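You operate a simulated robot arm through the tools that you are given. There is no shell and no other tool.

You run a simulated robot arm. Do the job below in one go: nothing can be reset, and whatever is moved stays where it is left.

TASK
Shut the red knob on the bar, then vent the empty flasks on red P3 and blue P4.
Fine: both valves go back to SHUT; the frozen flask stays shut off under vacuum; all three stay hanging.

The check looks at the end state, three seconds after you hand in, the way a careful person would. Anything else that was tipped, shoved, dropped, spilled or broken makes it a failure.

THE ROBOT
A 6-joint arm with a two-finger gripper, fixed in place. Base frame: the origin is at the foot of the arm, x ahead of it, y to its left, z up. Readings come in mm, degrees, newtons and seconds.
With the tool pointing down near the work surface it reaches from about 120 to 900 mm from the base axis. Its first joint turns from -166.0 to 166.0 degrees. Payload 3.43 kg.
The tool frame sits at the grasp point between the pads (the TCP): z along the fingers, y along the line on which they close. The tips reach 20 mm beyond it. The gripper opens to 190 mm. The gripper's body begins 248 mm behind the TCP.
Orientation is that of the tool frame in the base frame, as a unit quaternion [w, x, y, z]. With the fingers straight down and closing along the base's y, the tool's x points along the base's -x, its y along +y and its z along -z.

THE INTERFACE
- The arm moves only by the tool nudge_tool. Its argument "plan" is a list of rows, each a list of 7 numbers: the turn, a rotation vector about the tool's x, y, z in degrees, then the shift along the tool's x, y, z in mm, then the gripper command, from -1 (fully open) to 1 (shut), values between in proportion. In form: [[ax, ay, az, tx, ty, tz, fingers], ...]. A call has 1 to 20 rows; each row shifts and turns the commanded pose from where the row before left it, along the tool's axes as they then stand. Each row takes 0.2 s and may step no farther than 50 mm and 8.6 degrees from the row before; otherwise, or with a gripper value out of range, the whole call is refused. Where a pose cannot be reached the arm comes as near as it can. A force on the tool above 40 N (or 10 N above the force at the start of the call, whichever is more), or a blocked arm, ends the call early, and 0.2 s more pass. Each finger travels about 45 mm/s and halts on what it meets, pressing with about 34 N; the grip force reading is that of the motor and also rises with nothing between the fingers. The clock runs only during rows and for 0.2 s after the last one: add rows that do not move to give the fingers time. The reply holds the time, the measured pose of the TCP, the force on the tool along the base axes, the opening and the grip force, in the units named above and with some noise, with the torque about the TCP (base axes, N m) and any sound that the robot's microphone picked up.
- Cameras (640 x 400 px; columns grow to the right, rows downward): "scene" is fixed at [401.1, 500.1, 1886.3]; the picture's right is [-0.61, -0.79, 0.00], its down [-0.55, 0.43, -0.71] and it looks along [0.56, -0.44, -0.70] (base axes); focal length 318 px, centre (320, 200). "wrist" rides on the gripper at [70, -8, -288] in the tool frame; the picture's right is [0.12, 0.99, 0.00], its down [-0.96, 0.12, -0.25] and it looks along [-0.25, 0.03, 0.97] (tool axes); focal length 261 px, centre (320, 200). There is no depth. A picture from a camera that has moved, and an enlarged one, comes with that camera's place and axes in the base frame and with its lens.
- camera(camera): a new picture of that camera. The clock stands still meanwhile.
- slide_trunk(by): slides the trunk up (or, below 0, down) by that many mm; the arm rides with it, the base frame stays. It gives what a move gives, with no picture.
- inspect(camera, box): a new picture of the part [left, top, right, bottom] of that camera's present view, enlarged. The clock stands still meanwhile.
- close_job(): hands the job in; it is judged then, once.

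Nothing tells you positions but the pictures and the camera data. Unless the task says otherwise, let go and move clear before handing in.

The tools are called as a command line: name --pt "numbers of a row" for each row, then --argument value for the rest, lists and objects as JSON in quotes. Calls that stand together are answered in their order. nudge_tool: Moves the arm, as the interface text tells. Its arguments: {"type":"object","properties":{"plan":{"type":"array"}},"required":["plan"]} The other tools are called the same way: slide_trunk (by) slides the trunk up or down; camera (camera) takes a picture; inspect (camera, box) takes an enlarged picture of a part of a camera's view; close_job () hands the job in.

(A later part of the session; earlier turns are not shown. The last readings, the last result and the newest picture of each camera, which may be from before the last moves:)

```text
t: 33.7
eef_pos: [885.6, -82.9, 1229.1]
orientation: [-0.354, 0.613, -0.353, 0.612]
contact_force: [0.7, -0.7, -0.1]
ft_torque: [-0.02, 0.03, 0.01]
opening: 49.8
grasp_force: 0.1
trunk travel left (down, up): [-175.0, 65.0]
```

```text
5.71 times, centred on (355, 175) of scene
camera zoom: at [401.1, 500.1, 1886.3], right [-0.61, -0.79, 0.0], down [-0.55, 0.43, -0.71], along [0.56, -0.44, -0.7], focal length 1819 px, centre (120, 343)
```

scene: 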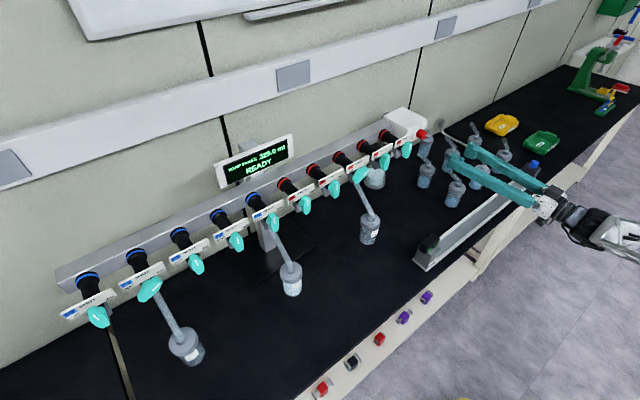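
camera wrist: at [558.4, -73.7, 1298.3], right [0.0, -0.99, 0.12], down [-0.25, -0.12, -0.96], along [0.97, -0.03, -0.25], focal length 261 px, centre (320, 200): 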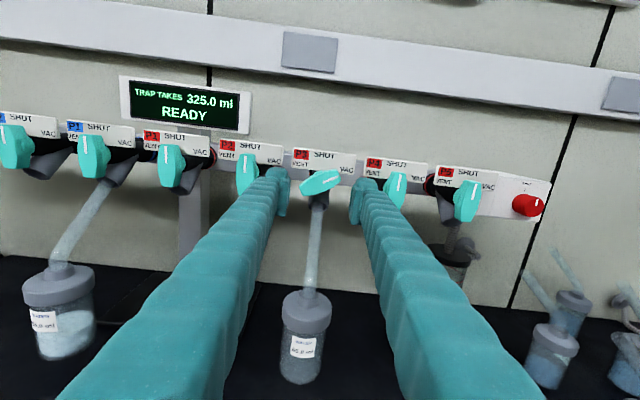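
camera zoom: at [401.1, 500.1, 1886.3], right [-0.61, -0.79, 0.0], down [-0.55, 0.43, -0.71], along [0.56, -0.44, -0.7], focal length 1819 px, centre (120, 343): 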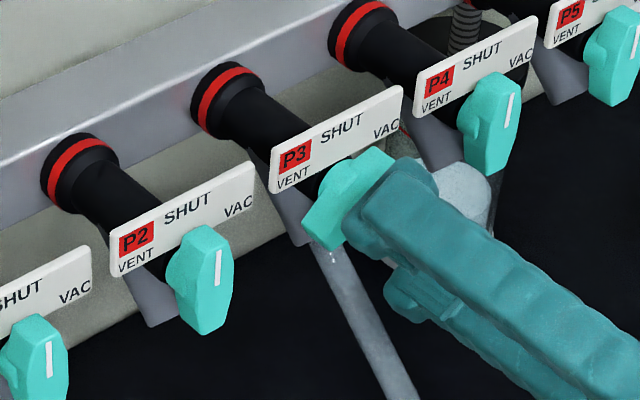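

The lever is aligned and centred between the fingers. I'll advance to x≈921, with tips about 6 mm short of the label plate.

nudge_tool --pt "0 0 0 0 0 12 0.474" --pt "0 0 0 0 0 12 0.474" --pt "0 0 0 0 0 11 0.474" --pt "0 0 0 0 0 0 0.474"

inspect --camera "wrist" --box '[256, 130, 384, 230]'

inspect --camera "scene" --box '[310, 140, 400, 210]'

```text
t: 34.7
eef_pos: [921.5, -82.5, 1227.1]
orientation: [-0.352, 0.613, -0.354, 0.612]
contact_force: [0.1, -0.4, 0.4]
ft_torque: [-0.01, 0.02, 0.03]
opening: 50.0
grasp_force: 0.1
trunk travel left (down, up): [-175.0, 65.0]
```

```text
4.00 times, centred on (320, 180) of wrist
camera zoom: at [633.3, -138.5, 1269.8], right [0.0, -0.6, -0.8], down [-0.25, 0.77, -0.58], along [0.97, 0.2, -0.15], focal length 1043 px, centre (320, 280)
```

zoom: 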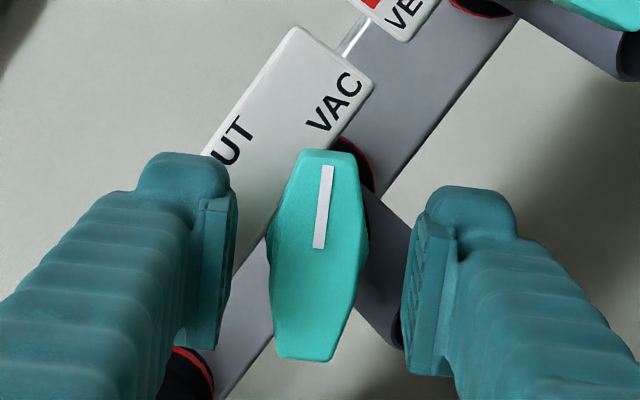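

```text
5.71 times, centred on (355, 175) of scene
camera zoom: at [401.1, 500.1, 1886.3], right [-0.61, -0.79, 0.0], down [-0.55, 0.43, -0.71], along [0.56, -0.44, -0.7], focal length 1819 px, centre (120, 343)
```

zoom: 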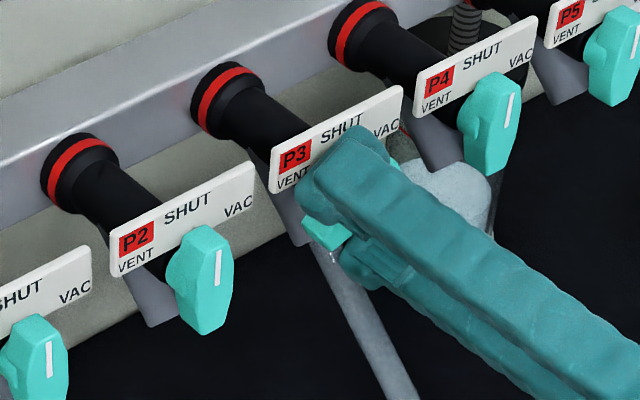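

nudge_tool --pt "0 0 0 1 0 0 1" --pt "0 0 0 0 0 0 1" --pt "0 0 0 0 0 0 1" --pt "0 0 0 0 0 0 1"

inspect --camera "wrist" --box '[256, 130, 384, 230]'

```text
t: 35.7
eef_pos: [922.2, -84.3, 1229.6]
orientation: [-0.353, 0.613, -0.353, 0.612]
contact_force: [4.8, 1.4, 6.8]
ft_torque: [-0.01, -0.04, 0.04]
opening: 19.1
grasp_force: 44.9
trunk travel left (down, up): [-175.0, 65.0]
```

```text
4.00 times, centred on (320, 180) of wrist
camera zoom: at [632.9, -139.2, 1271.2], right [0.0, -0.6, -0.8], down [-0.25, 0.77, -0.58], along [0.97, 0.2, -0.15], focal length 1043 px, centre (320, 280)
```

zoom: 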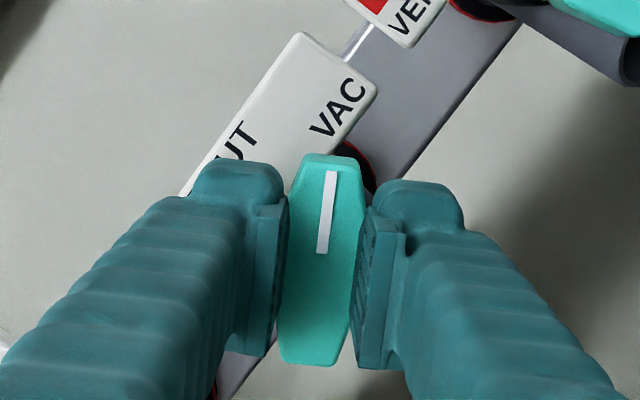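

Gripped. I'll turn counter‑clockwise toward SHUT first, checking that the lever follows.

nudge_tool --pt "0 0 0 0 -1.5 0 1" --pt "0 0 -5 0 0 0 1" --pt "0 0 -5 0 0 0 1" --pt "0 0 -5 0 0 0 1" --pt "0 0 -5 0 0 0 1" --pt "0 0 -5 0 0 0 1" --pt "0 0 -5 0 0 0 1"

inspect --camera "wrist" --box '[256, 130, 384, 230]'

```text
t: 37.3
eef_pos: [920.4, -83.9, 1228.7]
orientation: [-0.181, 0.684, -0.182, 0.682]
contact_force: [9.2, -7.4, -16.2]
ft_torque: [0.08, 0.19, -0.03]
opening: 18.8
grasp_force: 44.7
trunk travel left (down, up): [-175.0, 65.0]
```

```text
4.00 times, centred on (320, 180) of wrist
camera zoom: at [633.0, -110.5, 1294.4], right [0.0, -0.92, -0.39], down [-0.25, 0.38, -0.89], along [0.97, 0.1, -0.23], focal length 1043 px, centre (320, 280)
```

zoom: 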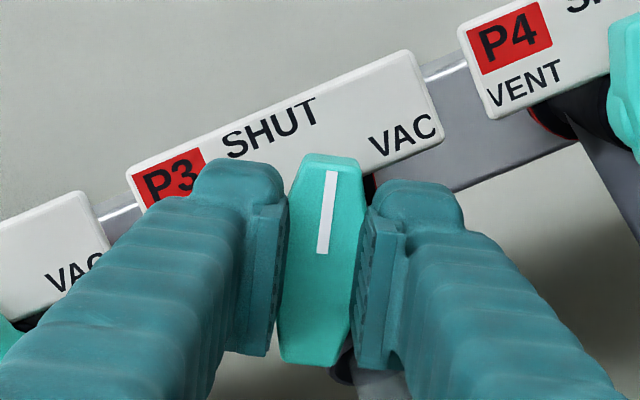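

The lever follows. I'll relieve the lateral load and continue to SHUT.

nudge_tool --pt "0 0 0 -0.9 1.3 0 1" --pt "0 0 -5 0 0 0 1" --pt "0 0 -5 0 0 0 1" --pt "0 0 -5 0 0 0 1" --pt "0 0 -5 0 0 0 1" --pt "0 0 -5 0 0 0 1" --pt "0 0 -5 0 0 0 1"

inspect --camera "wrist" --box '[256, 130, 384, 230]'

```text
t: 38.9
eef_pos: [919.8, -84.8, 1227.8]
orientation: [0.002, 0.708, 0.001, 0.706]
contact_force: [6.6, -13.3, -13.0]
ft_torque: [0.02, 0.26, -0.07]
opening: 18.9
grasp_force: 44.9
trunk travel left (down, up): [-175.0, 65.0]
```

```text
4.00 times, centred on (320, 180) of wrist
camera zoom: at [632.9, -75.3, 1298.6], right [0.0, -0.99, 0.12], down [-0.25, -0.12, -0.96], along [0.97, -0.03, -0.25], focal length 1043 px, centre (320, 280)
```

zoom: 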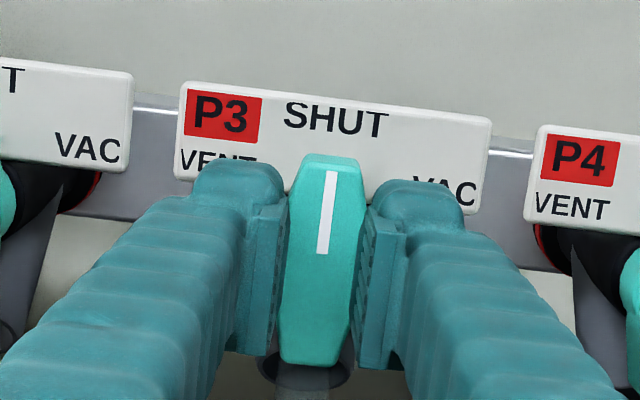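

Lever is upright at SHUT. Continuing to VENT with another small offset correction.

nudge_tool --pt "0 0 0 -1.3 1.3 0 1" --pt "0 0 -5 0 0 0 1" --pt "0 0 -5 0 0 0 1" --pt "0 0 -5 0 0 0 1" --pt "0 0 -5 0 0 0 1" --pt "0 0 -5 0 0 0 1" --pt "0 0 -5 0 0 0 1"

```text
t: 40.5
eef_pos: [919.5, -86.7, 1228.7]
orientation: [0.185, 0.683, 0.185, 0.682]
contact_force: [5.1, -7.8, -0.3]
ft_torque: [0.03, -0.11, -0.06]
opening: 18.8
grasp_force: 45.3
trunk travel left (down, up): [-175.0, 65.0]
```

nudge_tool --pt "0 0 0 -0.4 0.7 0 1" --pt "0 0 -5 0 0 0 1" --pt "0 0 -5 0 0 0 1" --pt "0 0 -5 0 0 0 1" --pt "0 0 -5 0 0 0 1" --pt "0 0 -5 0 0 0 1" --pt "0 0 -5 0 0 0 1"

inspect --camera "wrist" --box '[256, 130, 384, 230]'

inspect --camera "scene" --box '[310, 140, 400, 250]'

```text
t: 42.1
eef_pos: [920.0, -87.5, 1228.3]
orientation: [0.354, 0.612, 0.355, 0.612]
contact_force: [3.0, -7.0, 8.0]
ft_torque: [0.15, -0.1, 0.03]
opening: 19.3
grasp_force: 44.9
trunk travel left (down, up): [-175.0, 65.0]
```

```text
4.00 times, centred on (320, 180) of wrist
camera zoom: at [632.7, -20.6, 1256.3], right [0.0, -0.39, 0.92], down [-0.25, -0.89, -0.38], along [0.97, -0.23, -0.1], focal length 1043 px, centre (320, 280)
```

zoom: 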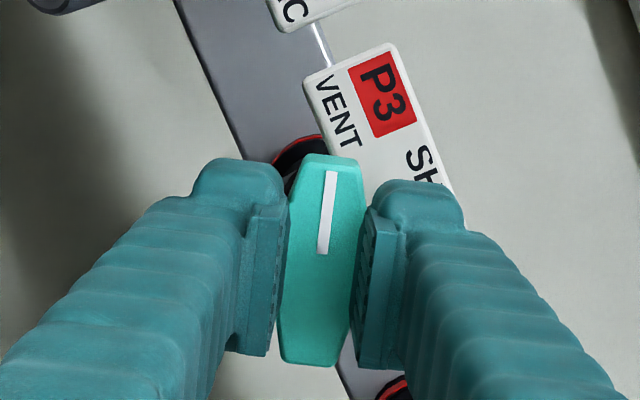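

```text
3.64 times, centred on (355, 195) of scene
camera zoom: at [401.1, 500.1, 1886.3], right [-0.61, -0.79, 0.0], down [-0.55, 0.43, -0.71], along [0.56, -0.44, -0.7], focal length 1158 px, centre (193, 218)
```

zoom: 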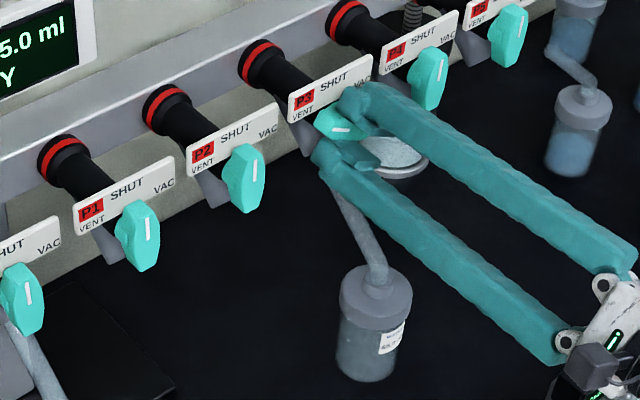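

The lever points at VENT. I'll press a few degrees further and wait, listening for a hiss.

nudge_tool --pt "0 0 -2 0 0 0 1" --pt "0 0 -2 0 0 0 1" --pt "0 0 0 0 0 0 1" --pt "0 0 0 0 0 0 1" --pt "0 0 0 0 0 0 1" --pt "0 0 0 0 0 0 1" --pt "0 0 0 0 0 0 1" --pt "0 0 0 0 0 0 1" --pt "0 0 0 0 0 0 1" --pt "0 0 0 0 0 0 1" --pt "0 0 0 0 0 0 1" --pt "0 0 0 0 0 0 1" --pt "0 0 0 0 0 0 1" --pt "0 0 0 0 0 0 1" --pt "0 0 0 0 0 0 1" --pt "0 0 0 0 0 0 1" --pt "0 0 0 0 0 0 1" --pt "0 0 0 0 0 0 1"

inspect --camera "scene" --box '[200, 120, 420, 260]'

inspect --camera "wrist" --box '[256, 130, 384, 230]'

```text
t: 45.9
eef_pos: [920.9, -87.9, 1228.7]
orientation: [0.376, 0.6, 0.375, 0.599]
contact_force: [3.3, -10.3, 9.1]
ft_torque: [1.19, -0.05, -0.11]
opening: 20.1
grasp_force: 44.9
trunk travel left (down, up): [-175.0, 65.0]
```

```text
2.86 times, centred on (310, 190) of scene
camera zoom: at [401.1, 500.1, 1886.3], right [-0.61, -0.79, 0.0], down [-0.55, 0.43, -0.71], along [0.56, -0.44, -0.7], focal length 910 px, centre (349, 229)
```

zoom: 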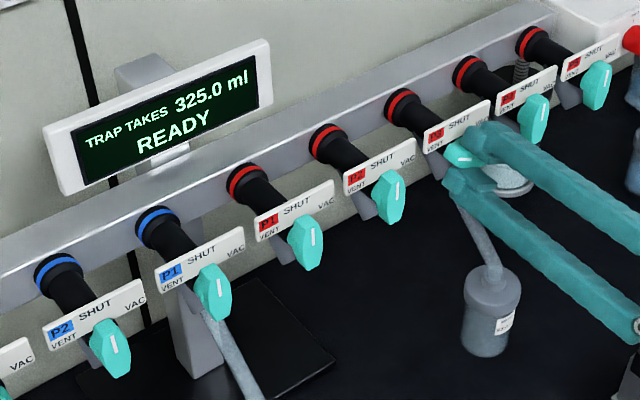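

```text
4.00 times, centred on (320, 180) of wrist
camera zoom: at [632.6, -19.2, 1251.9], right [0.0, -0.33, 0.95], down [-0.25, -0.92, -0.32], along [0.97, -0.23, -0.08], focal length 1043 px, centre (320, 280)
```

zoom: 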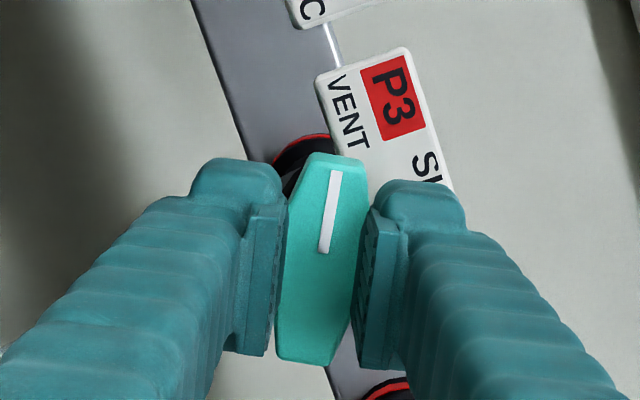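

The lever is on its VENT stop (1.2 N·m reaction). I'll wait a bit longer, then turn back to SHUT.

nudge_tool --pt "0 0 2 0 0 0 1" --pt "0 0 0 0 0 0 1" --pt "0 0 0 0 0 0 1" --pt "0 0 0 0 0 0 1" --pt "0 0 0 0 0 0 1" --pt "0 0 0 0 0 0 1" --pt "0 0 0 0 0 0 1" --pt "0 0 0 0 0 0 1" --pt "0 0 0 0 0 0 1" --pt "0 0 0 0 0 0 1" --pt "0 0 0 0 0 0 1" --pt "0 0 0 0 0 0 1"

nudge_tool --pt "0 0 2 0 0 0 1" --pt "0 0 5 0 0 0 1" --pt "0 0 5 0 0 0 1" --pt "0 0 5 0 0 0 1" --pt "0 0 5 0 0 0 1" --pt "0 0 5 0 0 0 1" --pt "0 0 5 0 0 0 1"

```text
t: 48.5
eef_pos: [920.3, -86.3, 1228.4]
orientation: [0.364, 0.606, 0.365, 0.606]
contact_force: [17.1, -10.2, 22.4]
ft_torque: [1.0, -0.16, -0.11]
opening: 19.3
grasp_force: 44.7
trunk travel left (down, up): [-175.0, 65.0]
```

```text
t: 50.1
eef_pos: [920.4, -85.6, 1228.1]
orientation: [0.183, 0.683, 0.185, 0.683]
contact_force: [14.4, -5.7, 22.4]
ft_torque: [0.07, -0.26, 0.04]
opening: 19.0
grasp_force: 45.3
trunk travel left (down, up): [-175.0, 65.0]
```

nudge_tool --pt "0 0 0 1.4 1.2 0 1" --pt "0 0 5 0 0 0 1" --pt "0 0 5 0 0 0 1" --pt "0 0 5 0 0 0 1" --pt "0 0 5 0 0 0 1" --pt "0 0 5 0 0 0 1" --pt "0 0 5 0 0 0 1" --pt "0 0 0 0 0 0 1"

inspect --camera "wrist" --box '[256, 130, 384, 230]'

```text
t: 51.9
eef_pos: [920.4, -84.6, 1227.9]
orientation: [0.001, 0.708, 0.0, 0.706]
contact_force: [-10.2, 15.1, -13.9]
ft_torque: [-0.03, 0.15, 0.15]
opening: 18.8
grasp_force: 45.3
trunk travel left (down, up): [-175.0, 65.0]
```

```text
4.00 times, centred on (320, 180) of wrist
camera zoom: at [632.5, -75.9, 1299.1], right [0.0, -0.99, 0.12], down [-0.25, -0.12, -0.96], along [0.97, -0.03, -0.25], focal length 1043 px, centre (320, 280)
```

zoom: 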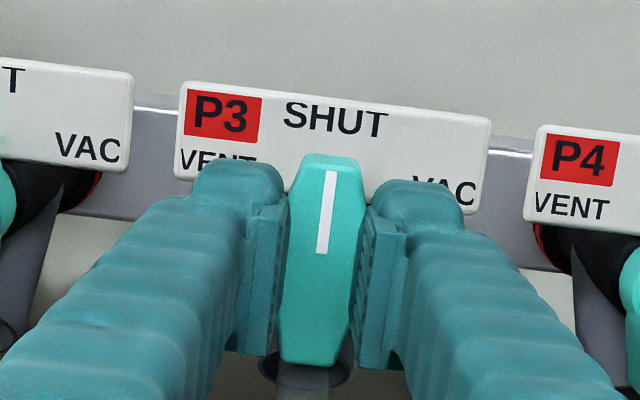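

P3 is upright at SHUT. I'll open, back straight out and check.

nudge_tool --pt "0 0 0 0 0 0 0.474" --pt "0 0 0 0 0 0 0.474" --pt "0 0 0 0 0 0 0.474" --pt "0 0 0 0 0 -15 0.474" --pt "0 0 0 0 0 -20 0.474" --pt "0 0 0 0 0 -20 0.474" --pt "0 0 0 0 0 -20 0.474" --pt "0 0 0 0 0 0 0.474"

inspect --camera "wrist" --box '[256, 120, 384, 220]'

inspect --camera "scene" --box '[310, 140, 400, 250]'

camera --camera "wrist"

```text
t: 53.7
eef_pos: [846.2, -85.3, 1230.3]
orientation: [0.0, 0.707, 0.001, 0.707]
contact_force: [-0.2, 0.3, 0.2]
ft_torque: [0.01, -0.01, -0.01]
opening: 49.8
grasp_force: 0.0
trunk travel left (down, up): [-175.0, 65.0]
```

```text
4.00 times, centred on (320, 170) of wrist
camera zoom: at [558.7, -76.1, 1300.3], right [0.0, -0.99, 0.12], down [-0.25, -0.12, -0.96], along [0.97, -0.03, -0.25], focal length 1043 px, centre (320, 320)
```

zoom: 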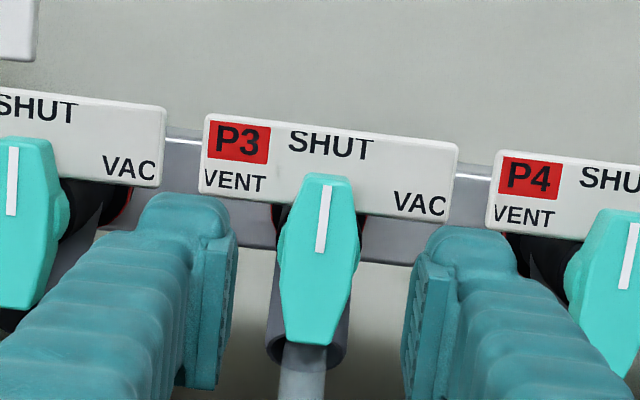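

```text
3.64 times, centred on (355, 195) of scene
camera zoom: at [401.1, 500.1, 1886.3], right [-0.61, -0.79, 0.0], down [-0.55, 0.43, -0.71], along [0.56, -0.44, -0.7], focal length 1158 px, centre (193, 218)
```

zoom: 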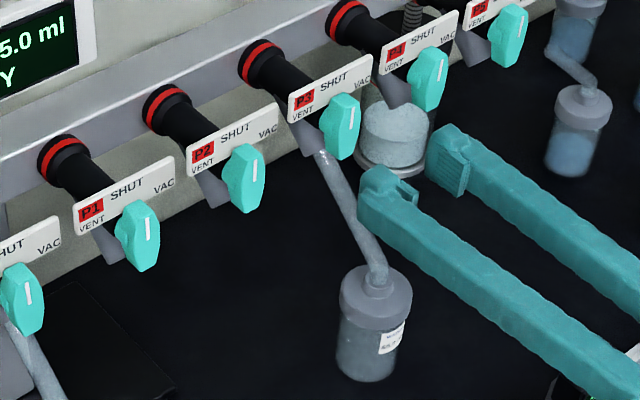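

```text
taken
camera wrist: at [558.7, -76.1, 1300.3], right [0.0, -0.99, 0.12], down [-0.25, -0.12, -0.96], along [0.97, -0.03, -0.25], focal length 261 px, centre (320, 200)
```

wrist: 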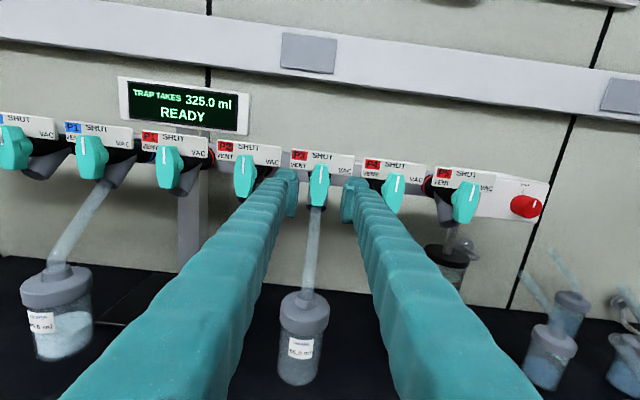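

P3 is at SHUT and its flask still hangs. Now I'll travel along the row to blue P4 at about y≈575, in two calls.

nudge_tool --pt "0 0 0 0 -25 0 0.474" --pt "0 0 0 0 -25 0 0.474" --pt "0 0 0 0 -25 0 0.474" --pt "0 0 0 0 -25 0 0.474" --pt "0 0 0 0 -25 0 0.474" --pt "0 0 0 0 -25 0 0.474" --pt "0 0 0 0 -25 0 0.474" --pt "0 0 0 0 -25 0 0.474" --pt "0 0 0 0 -25 0 0.474" --pt "0 0 0 0 -25 0 0.474" --pt "0 0 0 0 -25 0 0.474" --pt "0 0 0 0 -25 0 0.474" --pt "0 0 0 0 0 0 0.474"

```text
t: 56.5
eef_pos: [812.0, -27.5, 1277.1]
orientation: [-0.01, 0.71, 0.011, 0.704]
contact_force: [0.5, 0.3, -0.4]
ft_torque: [-0.02, 0.02, 0.01]
opening: 49.9
grasp_force: 0.1
out of reach, approached as far as the arm can: row 2, 3, 4, 5, 6, 7, 8, 9, 10, 11, 12
trunk travel left (down, up): [-175.0, 65.0]
```

The arm couldn't follow past y≈-40, a wrist limit on this roll, and stopped safely in free space. I'll bring the commanded pose back the way it went.

nudge_tool --pt "0 0 0 0 30 0 0.474" --pt "0 0 0 0 30 0 0.474" --pt "0 0 0 0 30 0 0.474" --pt "0 0 0 0 30 0 0.474" --pt "0 0 0 0 30 0 0.474" --pt "0 0 0 0 30 0 0.474" --pt "0 0 0 0 30 0 0.474" --pt "0 0 0 0 30 0 0.474" --pt "0 0 0 0 30 0 0.474" --pt "0 0 0 0 30 0 0.474" --pt "0 0 0 0 0 0 0.474"

```text
t: 58.9
eef_pos: [812.8, -327.8, 1279.4]
orientation: [0.0, 0.707, 0.001, 0.707]
contact_force: [-0.2, -0.3, -0.1]
ft_torque: [-0.01, -0.03, 0.0]
opening: 50.3
grasp_force: 0.1
trunk travel left (down, up): [-175.0, 65.0]
```

The command is now at y≈-328, with everything clear. I'll unroll back to 0° here.

nudge_tool --pt "0 0 -8.5 0 0 0 0.474" --pt "0 0 -8.5 0 0 0 0.474" --pt "0 0 -8.5 0 0 0 0.474" --pt "0 0 -8.5 0 0 0 0.474" --pt "0 0 -8.5 0 0 0 0.474" --pt "0 0 -8.5 0 0 0 0.474" --pt "0 0 -8.5 0 0 0 0.474" --pt "0 0 -8.5 0 0 0 0.474" --pt "0 0 -8.5 0 0 0 0.474" --pt "0 0 -8.5 0 0 0 0.474" --pt "0 0 -8.5 0 0 0 0.474" --pt "0 0 -8.5 0 0 0 0.474" --pt "0 0 -8.5 0 0 0 0.474" --pt "0 0 -8.5 0 0 0 0.474" --pt "0 0 -8.5 0 0 0 0.474" --pt "0 0 -8.5 0 0 0 0.474" --pt "0 0 -8.5 0 0 0 0.474" --pt "0 0 -8.5 0 0 0 0.474" --pt "0 0 -8.5 0 0 0 0.474" --pt "0 0 -8.5 0 0 0 0.474"

```text
t: 63.1
eef_pos: [811.3, -327.7, 1278.3]
orientation: [0.704, 0.061, 0.705, 0.06]
contact_force: [0.3, 0.0, -0.2]
ft_torque: [-0.04, 0.0, 0.01]
opening: 49.8
grasp_force: 0.2
trunk travel left (down, up): [-175.0, 65.0]
```

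nudge_tool --pt "0 0 -5 0 0 0 0.474" --pt "0 0 -5 0 0 0 0.474" --pt "0 0 0 -35 0 -20 0.474" --pt "0 0 0 -35 0 -30 0.474" --pt "0 0 0 0 0 -30 0.474" --pt "0 8 0 0 0 0 0.474" --pt "0 8 0 0 0 0 0.474" --pt "0 8 0 0 0 0 0.474" --pt "0 8 0 0 0 0 0.474" --pt "0 8 0 0 0 0 0.474" --pt "0 8 0 0 0 0 0.474" --pt "0 8 0 0 0 0 0.474" --pt "0 4 0 0 0 0 0.474" --pt "0 0 0 0 0 0 0.474"

```text
t: 66.1
eef_pos: [731.2, -326.8, 1348.2]
orientation: [0.258, 0.001, 0.966, -0.001]
contact_force: [0.8, -1.2, 0.3]
ft_torque: [0.05, -0.02, 0.03]
opening: 49.8
grasp_force: 0.0
trunk travel left (down, up): [-175.0, 65.0]
```

nudge_tool --pt "0 7.5 0 0 0 0 0.474" --pt "0 7.5 0 0 0 0 0.474" --pt "0 7.5 0 0 0 0 0.474" --pt "0 7.5 0 0 0 0 0.474" --pt "0 0 0 15 30 0 0.474" --pt "0 0 0 15 30 0 0.474" --pt "0 0 0 15 30 0 0.474" --pt "0 0 0 15 30 0 0.474" --pt "0 0 0 15 30 0 0.474" --pt "0 0 0 15 30 0 0.474" --pt "0 0 0 15 30 0 0.474" --pt "0 0 0 15 30 0 0.474" --pt "0 0 0 0 30 0 0.474" --pt "0 0 0 0 30 0 0.474" --pt "0 0 0 0 0 0 0.474"

```text
t: 69.3
eef_pos: [593.6, -16.7, 1306.1]
orientation: [-0.002, 0.0, 1.0, -0.002]
contact_force: [-0.8, 1.3, 0.4]
ft_torque: [0.01, 0.0, 0.01]
opening: 49.9
grasp_force: 0.1
out of reach, approached as far as the arm can: row 4
trunk travel left (down, up): [-175.0, 65.0]
```

nudge_tool --pt "0 0 0 0 40 0 0.474" --pt "0 0 0 0 40 0 0.474" --pt "0 0 0 0 40 0 0.474" --pt "0 0 0 0 40 0 0.474" --pt "0 0 0 0 40 0 0.474" --pt "0 0 0 0 40 0 0.474" --pt "0 0 0 0 40 0 0.474" --pt "0 0 0 0 40 0 0.474" --pt "0 0 0 0 40 0 0.474" --pt "0 0 0 0 40 0 0.474" --pt "0 0 0 0 40 0 0.474" --pt "0 0 0 0 40 0 0.474" --pt "0 0 0 0 40 0 0.474" --pt "0 0 0 0 40 0 0.474" --pt "0 0 0 0 30 0 0.474" --pt "0 0 0 0 0 0 0.474"

camera --camera "wrist"

camera --camera "scene"

```text
t: 72.7
eef_pos: [587.0, 562.7, 1277.0]
orientation: [0.002, 0.0, 1.0, 0.001]
contact_force: [-0.1, 0.0, 0.2]
ft_torque: [-0.06, 0.04, -0.01]
opening: 50.0
grasp_force: 0.0
out of reach, approached as far as the arm can: row 13, 14, 15
trunk travel left (down, up): [-175.0, 65.0]
```

```text
taken
camera wrist: at [514.9, 554.2, 1564.3], right [-0.12, 0.99, 0.0], down [0.96, 0.11, 0.25], along [0.25, 0.03, -0.97], focal length 261 px, centre (320, 200)
```

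wrist: 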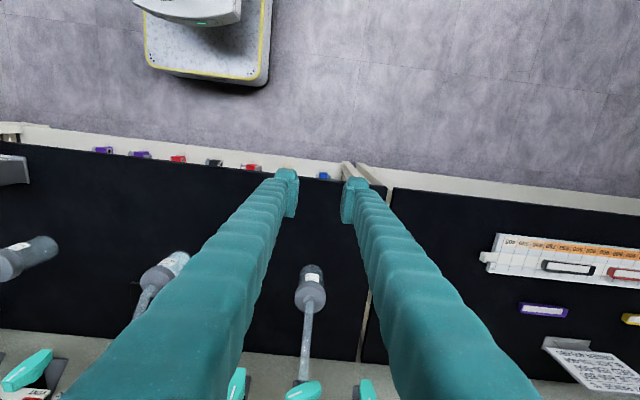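

```text
taken
```

scene: 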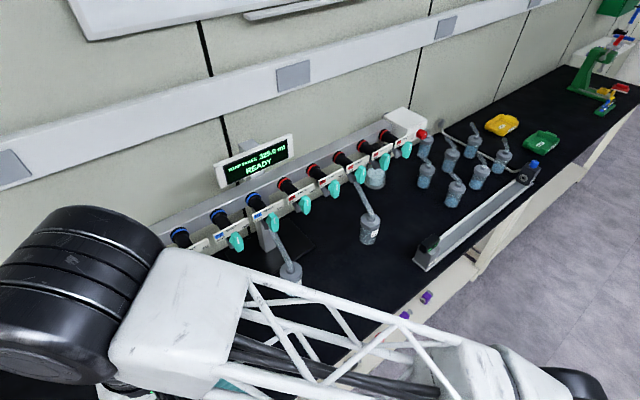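

The arm is at y≈563 with the tool down. Next, pitch up to horizontal, still well back from the handles.

nudge_tool --pt "0 -7.5 0 0 0 0 0.474" --pt "0 -7.5 0 0 0 0 0.474" --pt "0 -7.5 0 0 0 0 0.474" --pt "0 -7.5 0 0 0 0 0.474" --pt "0 -7.5 0 0 0 0 0.474" --pt "0 -7.5 0 0 0 0 0.474" --pt "0 -7.5 0 0 0 0 0.474" --pt "0 -7.5 0 0 0 0 0.474" --pt "0 -7.5 0 0 0 0 0.474" --pt "0 -7.5 0 0 0 0 0.474" --pt "0 -7.5 0 0 0 0 0.474" --pt "0 -7.5 0 0 0 0 0.474" --pt "0 0 0 0 0 0 0.474"

camera --camera "wrist"

```text
t: 75.5
eef_pos: [585.5, 563.0, 1278.6]
orientation: [0.707, -0.002, 0.707, -0.002]
contact_force: [-0.3, 0.9, 0.2]
ft_torque: [-0.02, 0.03, -0.01]
opening: 50.0
grasp_force: 0.0
trunk travel left (down, up): [-175.0, 65.0]
```

```text
taken
camera wrist: at [297.1, 555.3, 1207.2], right [0.0, 0.99, -0.12], down [-0.25, 0.12, 0.96], along [0.97, 0.03, 0.25], focal length 261 px, centre (320, 200)
```

wrist: 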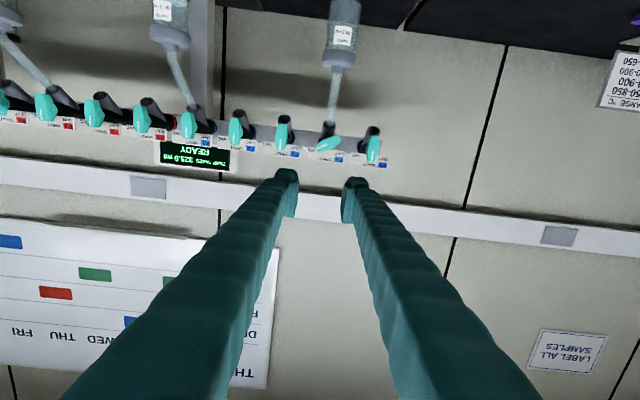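

nudge_tool --pt "0 0 0 6 2 32 0.474" --pt "0 0 0 6 2 32 0.474" --pt "0 0 0 6 2 32 0.474" --pt "0 0 0 6 2 32 0.474" --pt "0 0 0 6 2 32 0.474" --pt "0 0 0 6 2 32 0.474" --pt "0 0 0 6 0 32 0.474" --pt "0 0 0 6 0 32 0.474" --pt "0 0 0 0 0 0 0.474"

camera --camera "wrist"

inspect --camera "wrist" --box '[256, 120, 384, 220]'

```text
t: 77.5
eef_pos: [842.3, 576.8, 1231.1]
orientation: [0.707, 0.0, 0.707, -0.001]
contact_force: [0.4, 0.3, -0.1]
ft_torque: [-0.01, -0.05, -0.01]
opening: 50.0
grasp_force: 0.1
trunk travel left (down, up): [-175.0, 65.0]
```

```text
taken
camera wrist: at [553.9, 567.8, 1160.2], right [0.0, 0.99, -0.12], down [-0.25, 0.12, 0.96], along [0.97, 0.03, 0.24], focal length 261 px, centre (320, 200)
```

wrist: 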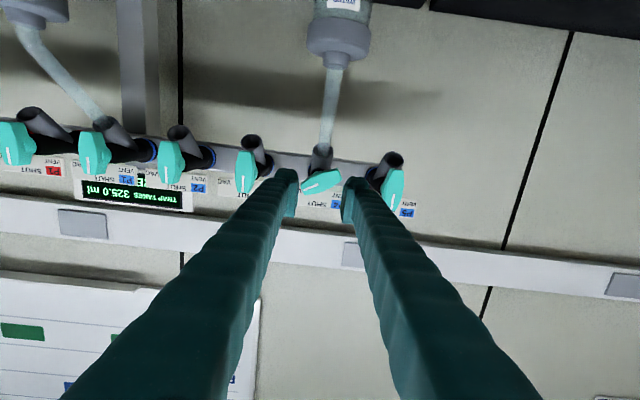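

```text
4.00 times, centred on (320, 170) of wrist
camera zoom: at [553.9, 567.8, 1160.2], right [0.0, 0.99, -0.12], down [-0.25, 0.12, 0.96], along [0.97, 0.03, 0.24], focal length 1043 px, centre (320, 320)
```

zoom: 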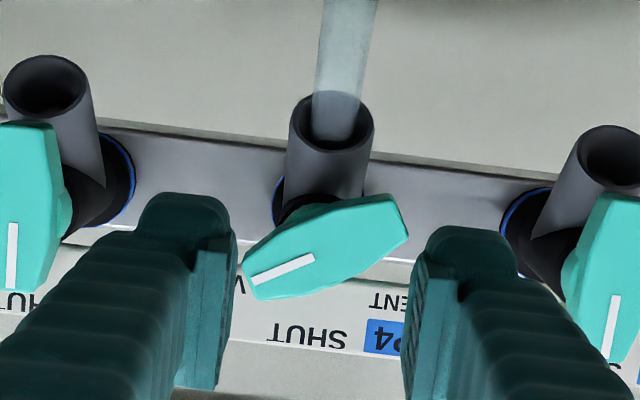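

Blue P4's handle is centred ahead at y≈578, pointing to VAC. I'll roll the negative way to -120°, which should put this side's full sweep within the wrist's range.

nudge_tool --pt "0 0 -8 0 1 0 0.474" --pt "0 0 -8 0 0 0 0.474" --pt "0 0 -8 0 0 0 0.474" --pt "0 0 -8 0 0 0 0.474" --pt "0 0 -8 0 0 0 0.474" --pt "0 0 -8 0 0 0 0.474" --pt "0 0 -8 0 0 0 0.474" --pt "0 0 -8 0 0 0 0.474" --pt "0 0 -8 0 0 0 0.474" --pt "0 0 -8 0 0 0 0.474" --pt "0 0 -8 0 0 0 0.474" --pt "0 0 -8 0 0 0 0.474" --pt "0 0 -8 0 0 0 0.474" --pt "0 0 -8 0 0 0 0.474" --pt "0 0 -8 0 0 0 0.474" --pt "0 0 0 0 0 0 0.474"

camera --camera "wrist"

inspect --camera "wrist" --box '[256, 120, 384, 220]'

```text
t: 80.9
eef_pos: [842.0, 575.7, 1230.7]
orientation: [-0.351, 0.613, -0.354, 0.612]
contact_force: [0.6, -1.0, 0.1]
ft_torque: [-0.04, 0.0, -0.02]
opening: 50.1
grasp_force: 0.1
trunk travel left (down, up): [-175.0, 65.0]
```

```text
taken
camera wrist: at [553.9, 519.5, 1273.1], right [0.0, -0.6, -0.8], down [-0.25, 0.77, -0.58], along [0.97, 0.2, -0.15], focal length 261 px, centre (320, 200)
```

wrist: 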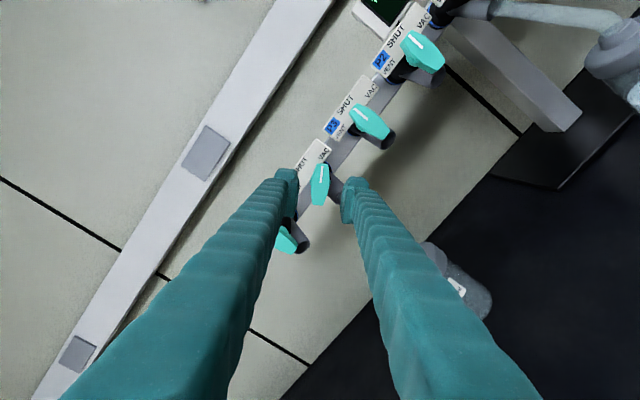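

```text
4.00 times, centred on (320, 170) of wrist
camera zoom: at [553.9, 519.5, 1273.1], right [0.0, -0.6, -0.8], down [-0.25, 0.77, -0.58], along [0.97, 0.2, -0.15], focal length 1043 px, centre (320, 320)
```

zoom: 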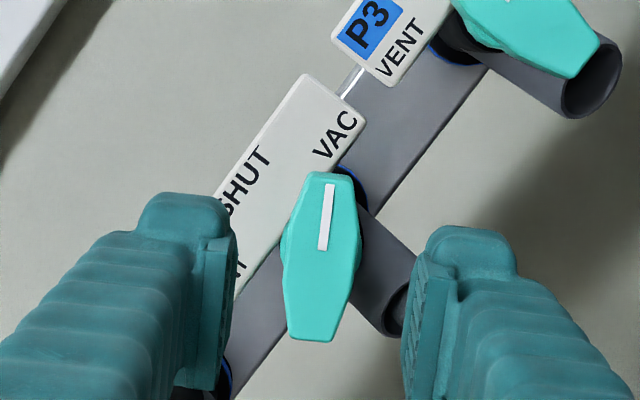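

The lever lines up with the fingers. I'll apply the small offset and advance to the grip depth used on P3.

nudge_tool --pt "0 0 0 -2 0.5 0 0.474" --pt "0 0 0 0 0 20 0.474" --pt "0 0 0 0 0 20 0.474" --pt "0 0 0 0 0 15 0.474" --pt "0 0 0 0 0 12 0.474" --pt "0 0 0 0 0 11 0.474" --pt "0 0 0 0 0 0 0.474"

inspect --camera "wrist" --box '[256, 130, 384, 230]'

```text
t: 82.5
eef_pos: [920.1, 577.4, 1228.4]
orientation: [-0.353, 0.613, -0.354, 0.612]
contact_force: [0.2, 0.7, -0.1]
ft_torque: [-0.01, 0.0, -0.01]
opening: 50.1
grasp_force: 0.0
trunk travel left (down, up): [-175.0, 65.0]
```

```text
4.00 times, centred on (320, 180) of wrist
camera zoom: at [632.5, 521.7, 1271.0], right [0.0, -0.6, -0.8], down [-0.25, 0.77, -0.58], along [0.97, 0.2, -0.15], focal length 1043 px, centre (320, 280)
```

zoom: 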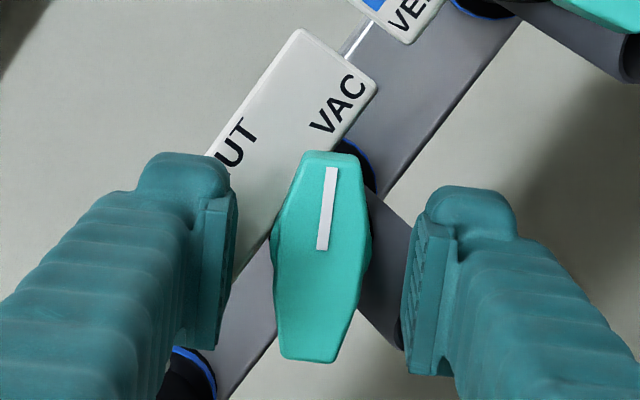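

Same picture as on P3. Closing on the lever.

nudge_tool --pt "0 0 0 0 0 0 1" --pt "0 0 0 0 0 0 1" --pt "0 0 0 0 0 0 1" --pt "0 0 0 0 0 0 1"

```text
t: 83.5
eef_pos: [920.7, 578.4, 1228.4]
orientation: [-0.353, 0.613, -0.353, 0.612]
contact_force: [3.9, 2.5, 2.3]
ft_torque: [-0.05, -0.05, 0.03]
opening: 19.0
grasp_force: 44.9
trunk travel left (down, up): [-175.0, 65.0]
```

nudge_tool --pt "0 0 -5 0 0 0 1" --pt "0 0 -5 0 0 0 1" --pt "0 0 -5 0 0 0 1" --pt "0 0 -5 0 0 0 1" --pt "0 0 -5 0 0 0 1" --pt "0 0 -5 0 0 0 1"

inspect --camera "wrist" --box '[256, 130, 384, 230]'

```text
t: 84.9
eef_pos: [919.8, 576.9, 1226.5]
orientation: [-0.18, 0.684, -0.183, 0.683]
contact_force: [7.2, -1.6, -1.4]
ft_torque: [0.01, 0.13, 0.04]
opening: 18.7
grasp_force: 45.4
trunk travel left (down, up): [-175.0, 65.0]
```

```text
4.00 times, centred on (320, 180) of wrist
camera zoom: at [632.5, 549.8, 1292.8], right [0.0, -0.92, -0.39], down [-0.25, 0.38, -0.89], along [0.97, 0.1, -0.23], focal length 1043 px, centre (320, 280)
```

zoom: 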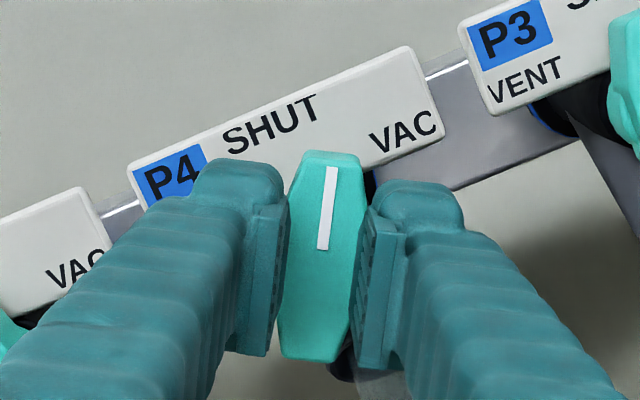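

Very low side forces and the lever follows. On through SHUT.

nudge_tool --pt "0 0 -5 0 0 0 1" --pt "0 0 -5 0 0 0 1" --pt "0 0 -5 0 0 0 1" --pt "0 0 -5 0 0 0 1" --pt "0 0 -5 0 0 0 1" --pt "0 0 -5 0 0 0 1"

inspect --camera "wrist" --box '[256, 130, 384, 230]'

```text
t: 86.3
eef_pos: [920.9, 575.9, 1227.3]
orientation: [0.003, 0.708, 0.001, 0.706]
contact_force: [-8.6, -29.3, -24.0]
ft_torque: [0.09, 0.15, -0.27]
opening: 18.9
grasp_force: 45.0
trunk travel left (down, up): [-175.0, 65.0]
```

```text
4.00 times, centred on (320, 180) of wrist
camera zoom: at [632.6, 585.0, 1297.8], right [0.0, -0.99, 0.12], down [-0.25, -0.12, -0.96], along [0.97, -0.03, -0.25], focal length 1043 px, centre (320, 280)
```

zoom: 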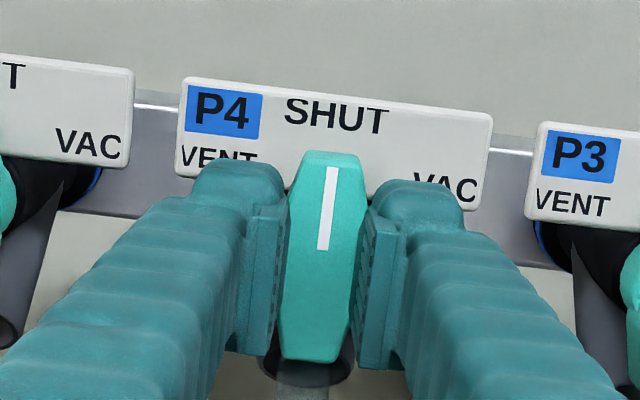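

It's at SHUT, with some lateral load. I'll relieve that before going on.

nudge_tool --pt "0 0 0 -1 1.3 0 1" --pt "0 0 0 -0.8 1 0 1" --pt "0 0 0 0 0 0 1"

```text
t: 87.1
eef_pos: [920.8, 574.5, 1228.1]
orientation: [0.001, 0.707, 0.0, 0.707]
contact_force: [10.5, -13.6, -12.5]
ft_torque: [0.02, 0.2, -0.1]
opening: 19.1
grasp_force: 44.9
trunk travel left (down, up): [-175.0, 65.0]
```

nudge_tool --pt "0 0 0 -0.8 1 0 1" --pt "0 0 -5 0 0 0 1" --pt "0 0 -5 0 0 0 1" --pt "0 0 -5 0 0 0 1" --pt "0 0 -5 0 0 0 1" --pt "0 0 -5 0 0 0 1" --pt "0 0 -5 0 0 0 1"

```text
t: 88.7
eef_pos: [920.3, 573.1, 1227.5]
orientation: [0.185, 0.683, 0.184, 0.682]
contact_force: [31.5, 2.6, 18.8]
ft_torque: [0.02, -0.18, 0.05]
opening: 19.2
grasp_force: 44.5
trunk travel left (down, up): [-175.0, 65.0]
```

nudge_tool --pt "0 0 0 1 0.7 1 1" --pt "0 0 0 0 0 0.8 1" --pt "0 0 0 0 0 0 1"

```text
t: 89.5
eef_pos: [920.5, 574.4, 1226.7]
orientation: [0.184, 0.683, 0.183, 0.683]
contact_force: [-4.2, -5.9, 8.1]
ft_torque: [0.04, 0.08, -0.12]
opening: 19.0
grasp_force: 44.8
trunk travel left (down, up): [-175.0, 65.0]
```

Loads are relieved, so I'll go on to VENT.

nudge_tool --pt "0 0 -5 0.3 0.2 0 1" --pt "0 0 -5 0.3 0.2 0 1" --pt "0 0 -5 0 0 0 1" --pt "0 0 -5 0 0 0 1" --pt "0 0 -5 0 0 0 1" --pt "0 0 -5 0 0 0 1" --pt "0 0 -2 0 0 0 1" --pt "0 0 0 0 0 0 1"

inspect --camera "wrist" --box '[256, 130, 384, 230]'

```text
t: 91.3
eef_pos: [920.5, 572.2, 1228.0]
orientation: [0.365, 0.606, 0.364, 0.605]
contact_force: [-23.7, -15.0, -1.3]
ft_torque: [1.04, 0.13, -0.24]
opening: 19.0
grasp_force: 44.8
trunk travel left (down, up): [-175.0, 65.0]
```

```text
4.00 times, centred on (320, 180) of wrist
camera zoom: at [632.4, 639.4, 1253.6], right [0.0, -0.36, 0.93], down [-0.25, -0.9, -0.35], along [0.97, -0.23, -0.09], focal length 1043 px, centre (320, 280)
```

zoom: 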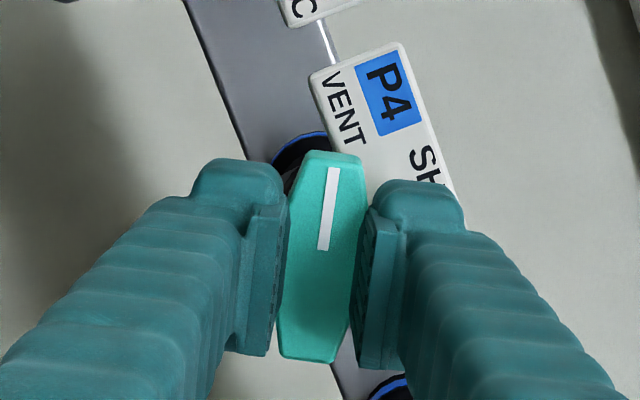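

P4 is on its VENT stop. I'll ease the loads and wait several seconds.

nudge_tool --pt "0 0 0.5 -0.9 0.5 -1 1" --pt "0 0 0 0 0 0 1" --pt "0 0 0 0 0 0 1" --pt "0 0 0 0 0 0 1" --pt "0 0 0 0 0 0 1" --pt "0 0 0 0 0 0 1" --pt "0 0 0 0 0 0 1" --pt "0 0 0 0 0 0 1" --pt "0 0 0 0 0 0 1" --pt "0 0 0 0 0 0 1" --pt "0 0 0 0 0 0 1" --pt "0 0 0 0 0 0 1" --pt "0 0 0 0 0 0 1" --pt "0 0 0 0 0 0 1" --pt "0 0 0 0 0 0 1" --pt "0 0 0 0 0 0 1" --pt "0 0 0 0 0 0 1" --pt "0 0 0 0 0 0 1" --pt "0 0 0 0 0 0 1" --pt "0 0 0 0 0 0 1"

nudge_tool --pt "0 0 0 0 0 0 1" --pt "0 0 0 0 0 0 1" --pt "0 0 0 0 0 0 1" --pt "0 0 0 0 0 0 1" --pt "0 0 0 0 0 0 1" --pt "0 0 0 0 0 0 1" --pt "0 0 0 0 0 0 1" --pt "0 0 0 0 0 0 1" --pt "0 0 0 0 0 0 1" --pt "0 0 0 0 0 0 1"

```text
t: 95.5
eef_pos: [920.8, 571.7, 1228.4]
orientation: [0.361, 0.608, 0.362, 0.607]
contact_force: [19.8, 8.8, 22.7]
ft_torque: [0.77, -0.19, 0.08]
opening: 19.2
grasp_force: 45.0
trunk travel left (down, up): [-175.0, 65.0]
```

```text
t: 97.7
eef_pos: [920.2, 573.0, 1228.4]
orientation: [0.362, 0.607, 0.362, 0.608]
contact_force: [15.0, 5.5, 21.7]
ft_torque: [0.79, -0.18, 0.06]
opening: 19.3
grasp_force: 45.3
trunk travel left (down, up): [-175.0, 65.0]
```

Now turning P4 back to SHUT.

nudge_tool --pt "0 0 0 0.7 0.9 0.5 1" --pt "0 0 1.5 0 0 0 1" --pt "0 0 5 0 0 0 1" --pt "0 0 5 0 0 0 1" --pt "0 0 5 0 0 0 1" --pt "0 0 5 0 0 0 1" --pt "0 0 5 0 0 0 1" --pt "0 0 5 0 0 0 1"

```text
t: 99.5
eef_pos: [920.6, 573.8, 1227.1]
orientation: [0.184, 0.684, 0.183, 0.682]
contact_force: [-28.6, -7.6, -22.8]
ft_torque: [-0.03, 0.21, -0.06]
opening: 19.1
grasp_force: 44.8
trunk travel left (down, up): [-175.0, 65.0]
```

nudge_tool --pt "0 0 0 -0.9 -0.5 -0.8 1" --pt "0 0 5 0 0 0 1" --pt "0 0 5 0 0 0 1" --pt "0 0 5 0 0 0 1" --pt "0 0 5 0 0 0 1" --pt "0 0 5 0 0 0 1" --pt "0 0 5 0 0 0 1" --pt "0 0 0 0 0 0 1"

inspect --camera "wrist" --box '[256, 130, 384, 230]'

```text
t: 101.3
eef_pos: [920.3, 575.1, 1225.7]
orientation: [0.001, 0.708, 0.001, 0.707]
contact_force: [-11.3, 13.3, -21.9]
ft_torque: [-0.04, 0.27, 0.13]
opening: 18.9
grasp_force: 44.8
trunk travel left (down, up): [-175.0, 65.0]
```

```text
4.00 times, centred on (320, 180) of wrist
camera zoom: at [632.4, 583.9, 1297.4], right [0.0, -0.99, 0.12], down [-0.25, -0.12, -0.96], along [0.97, -0.03, -0.25], focal length 1043 px, centre (320, 280)
```

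zoom: 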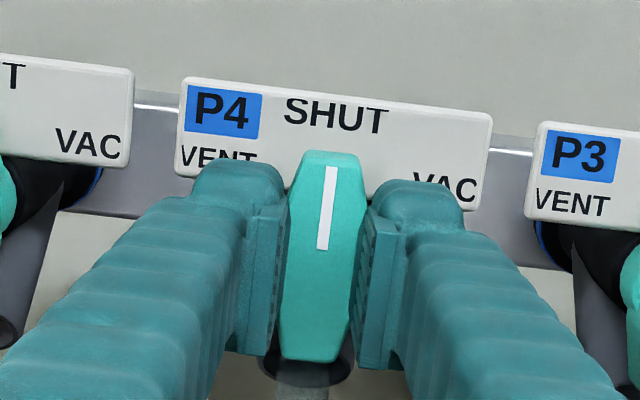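

P4 is upright at SHUT. I'll ease the load, open and back straight out.

nudge_tool --pt "0 0 0 -1.2 -0.8 0 1" --pt "0 0 0 0 0 0 0.474" --pt "0 0 0 0 0 0 0.474" --pt "0 0 0 0 0 0 0.474" --pt "0 0 0 0 0 -15 0.474" --pt "0 0 0 0 0 -20 0.474" --pt "0 0 0 0 0 -20 0.474" --pt "0 0 0 0 0 -20 0.474" --pt "0 0 0 0 0 -30 0.474" --pt "0 0 0 0 0 -30 0.474" --pt "0 0 0 0 0 -30 0.474" --pt "0 0 0 0 0 0 0.474"

camera --camera "wrist"

inspect --camera "wrist" --box '[256, 120, 384, 220]'

camera --camera "scene"

```text
t: 103.9
eef_pos: [755.0, 574.7, 1228.3]
orientation: [0.003, 0.708, 0.001, 0.706]
contact_force: [-0.3, 0.2, 0.1]
ft_torque: [0.0, 0.01, -0.02]
opening: 49.8
grasp_force: 0.1
trunk travel left (down, up): [-175.0, 65.0]
```

```text
taken
camera wrist: at [467.8, 583.9, 1299.3], right [0.0, -0.99, 0.12], down [-0.25, -0.12, -0.96], along [0.97, -0.03, -0.25], focal length 261 px, centre (320, 200)
```

wrist: 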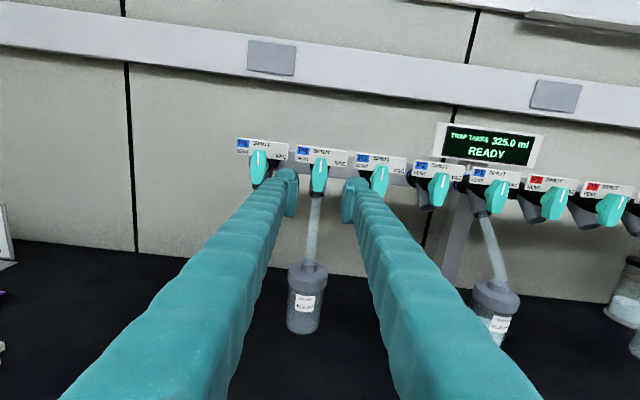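

```text
4.00 times, centred on (320, 170) of wrist
camera zoom: at [467.8, 583.9, 1299.3], right [0.0, -0.99, 0.12], down [-0.25, -0.12, -0.96], along [0.97, -0.03, -0.25], focal length 1043 px, centre (320, 320)
```

zoom: 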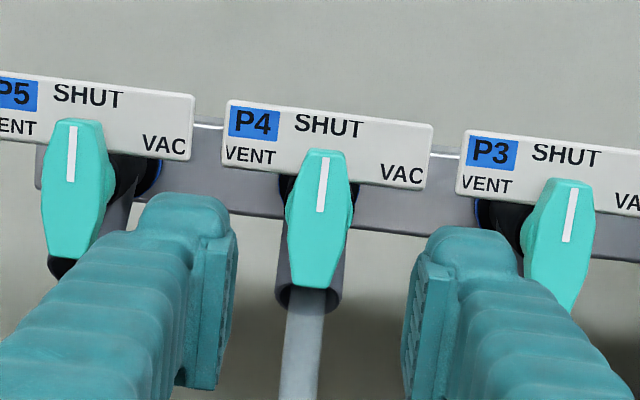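

```text
taken
```

scene: 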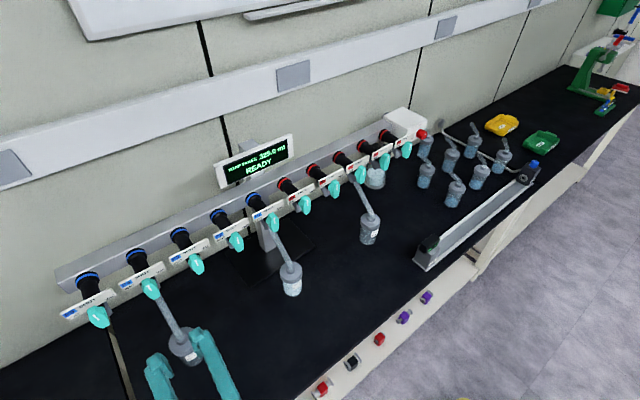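

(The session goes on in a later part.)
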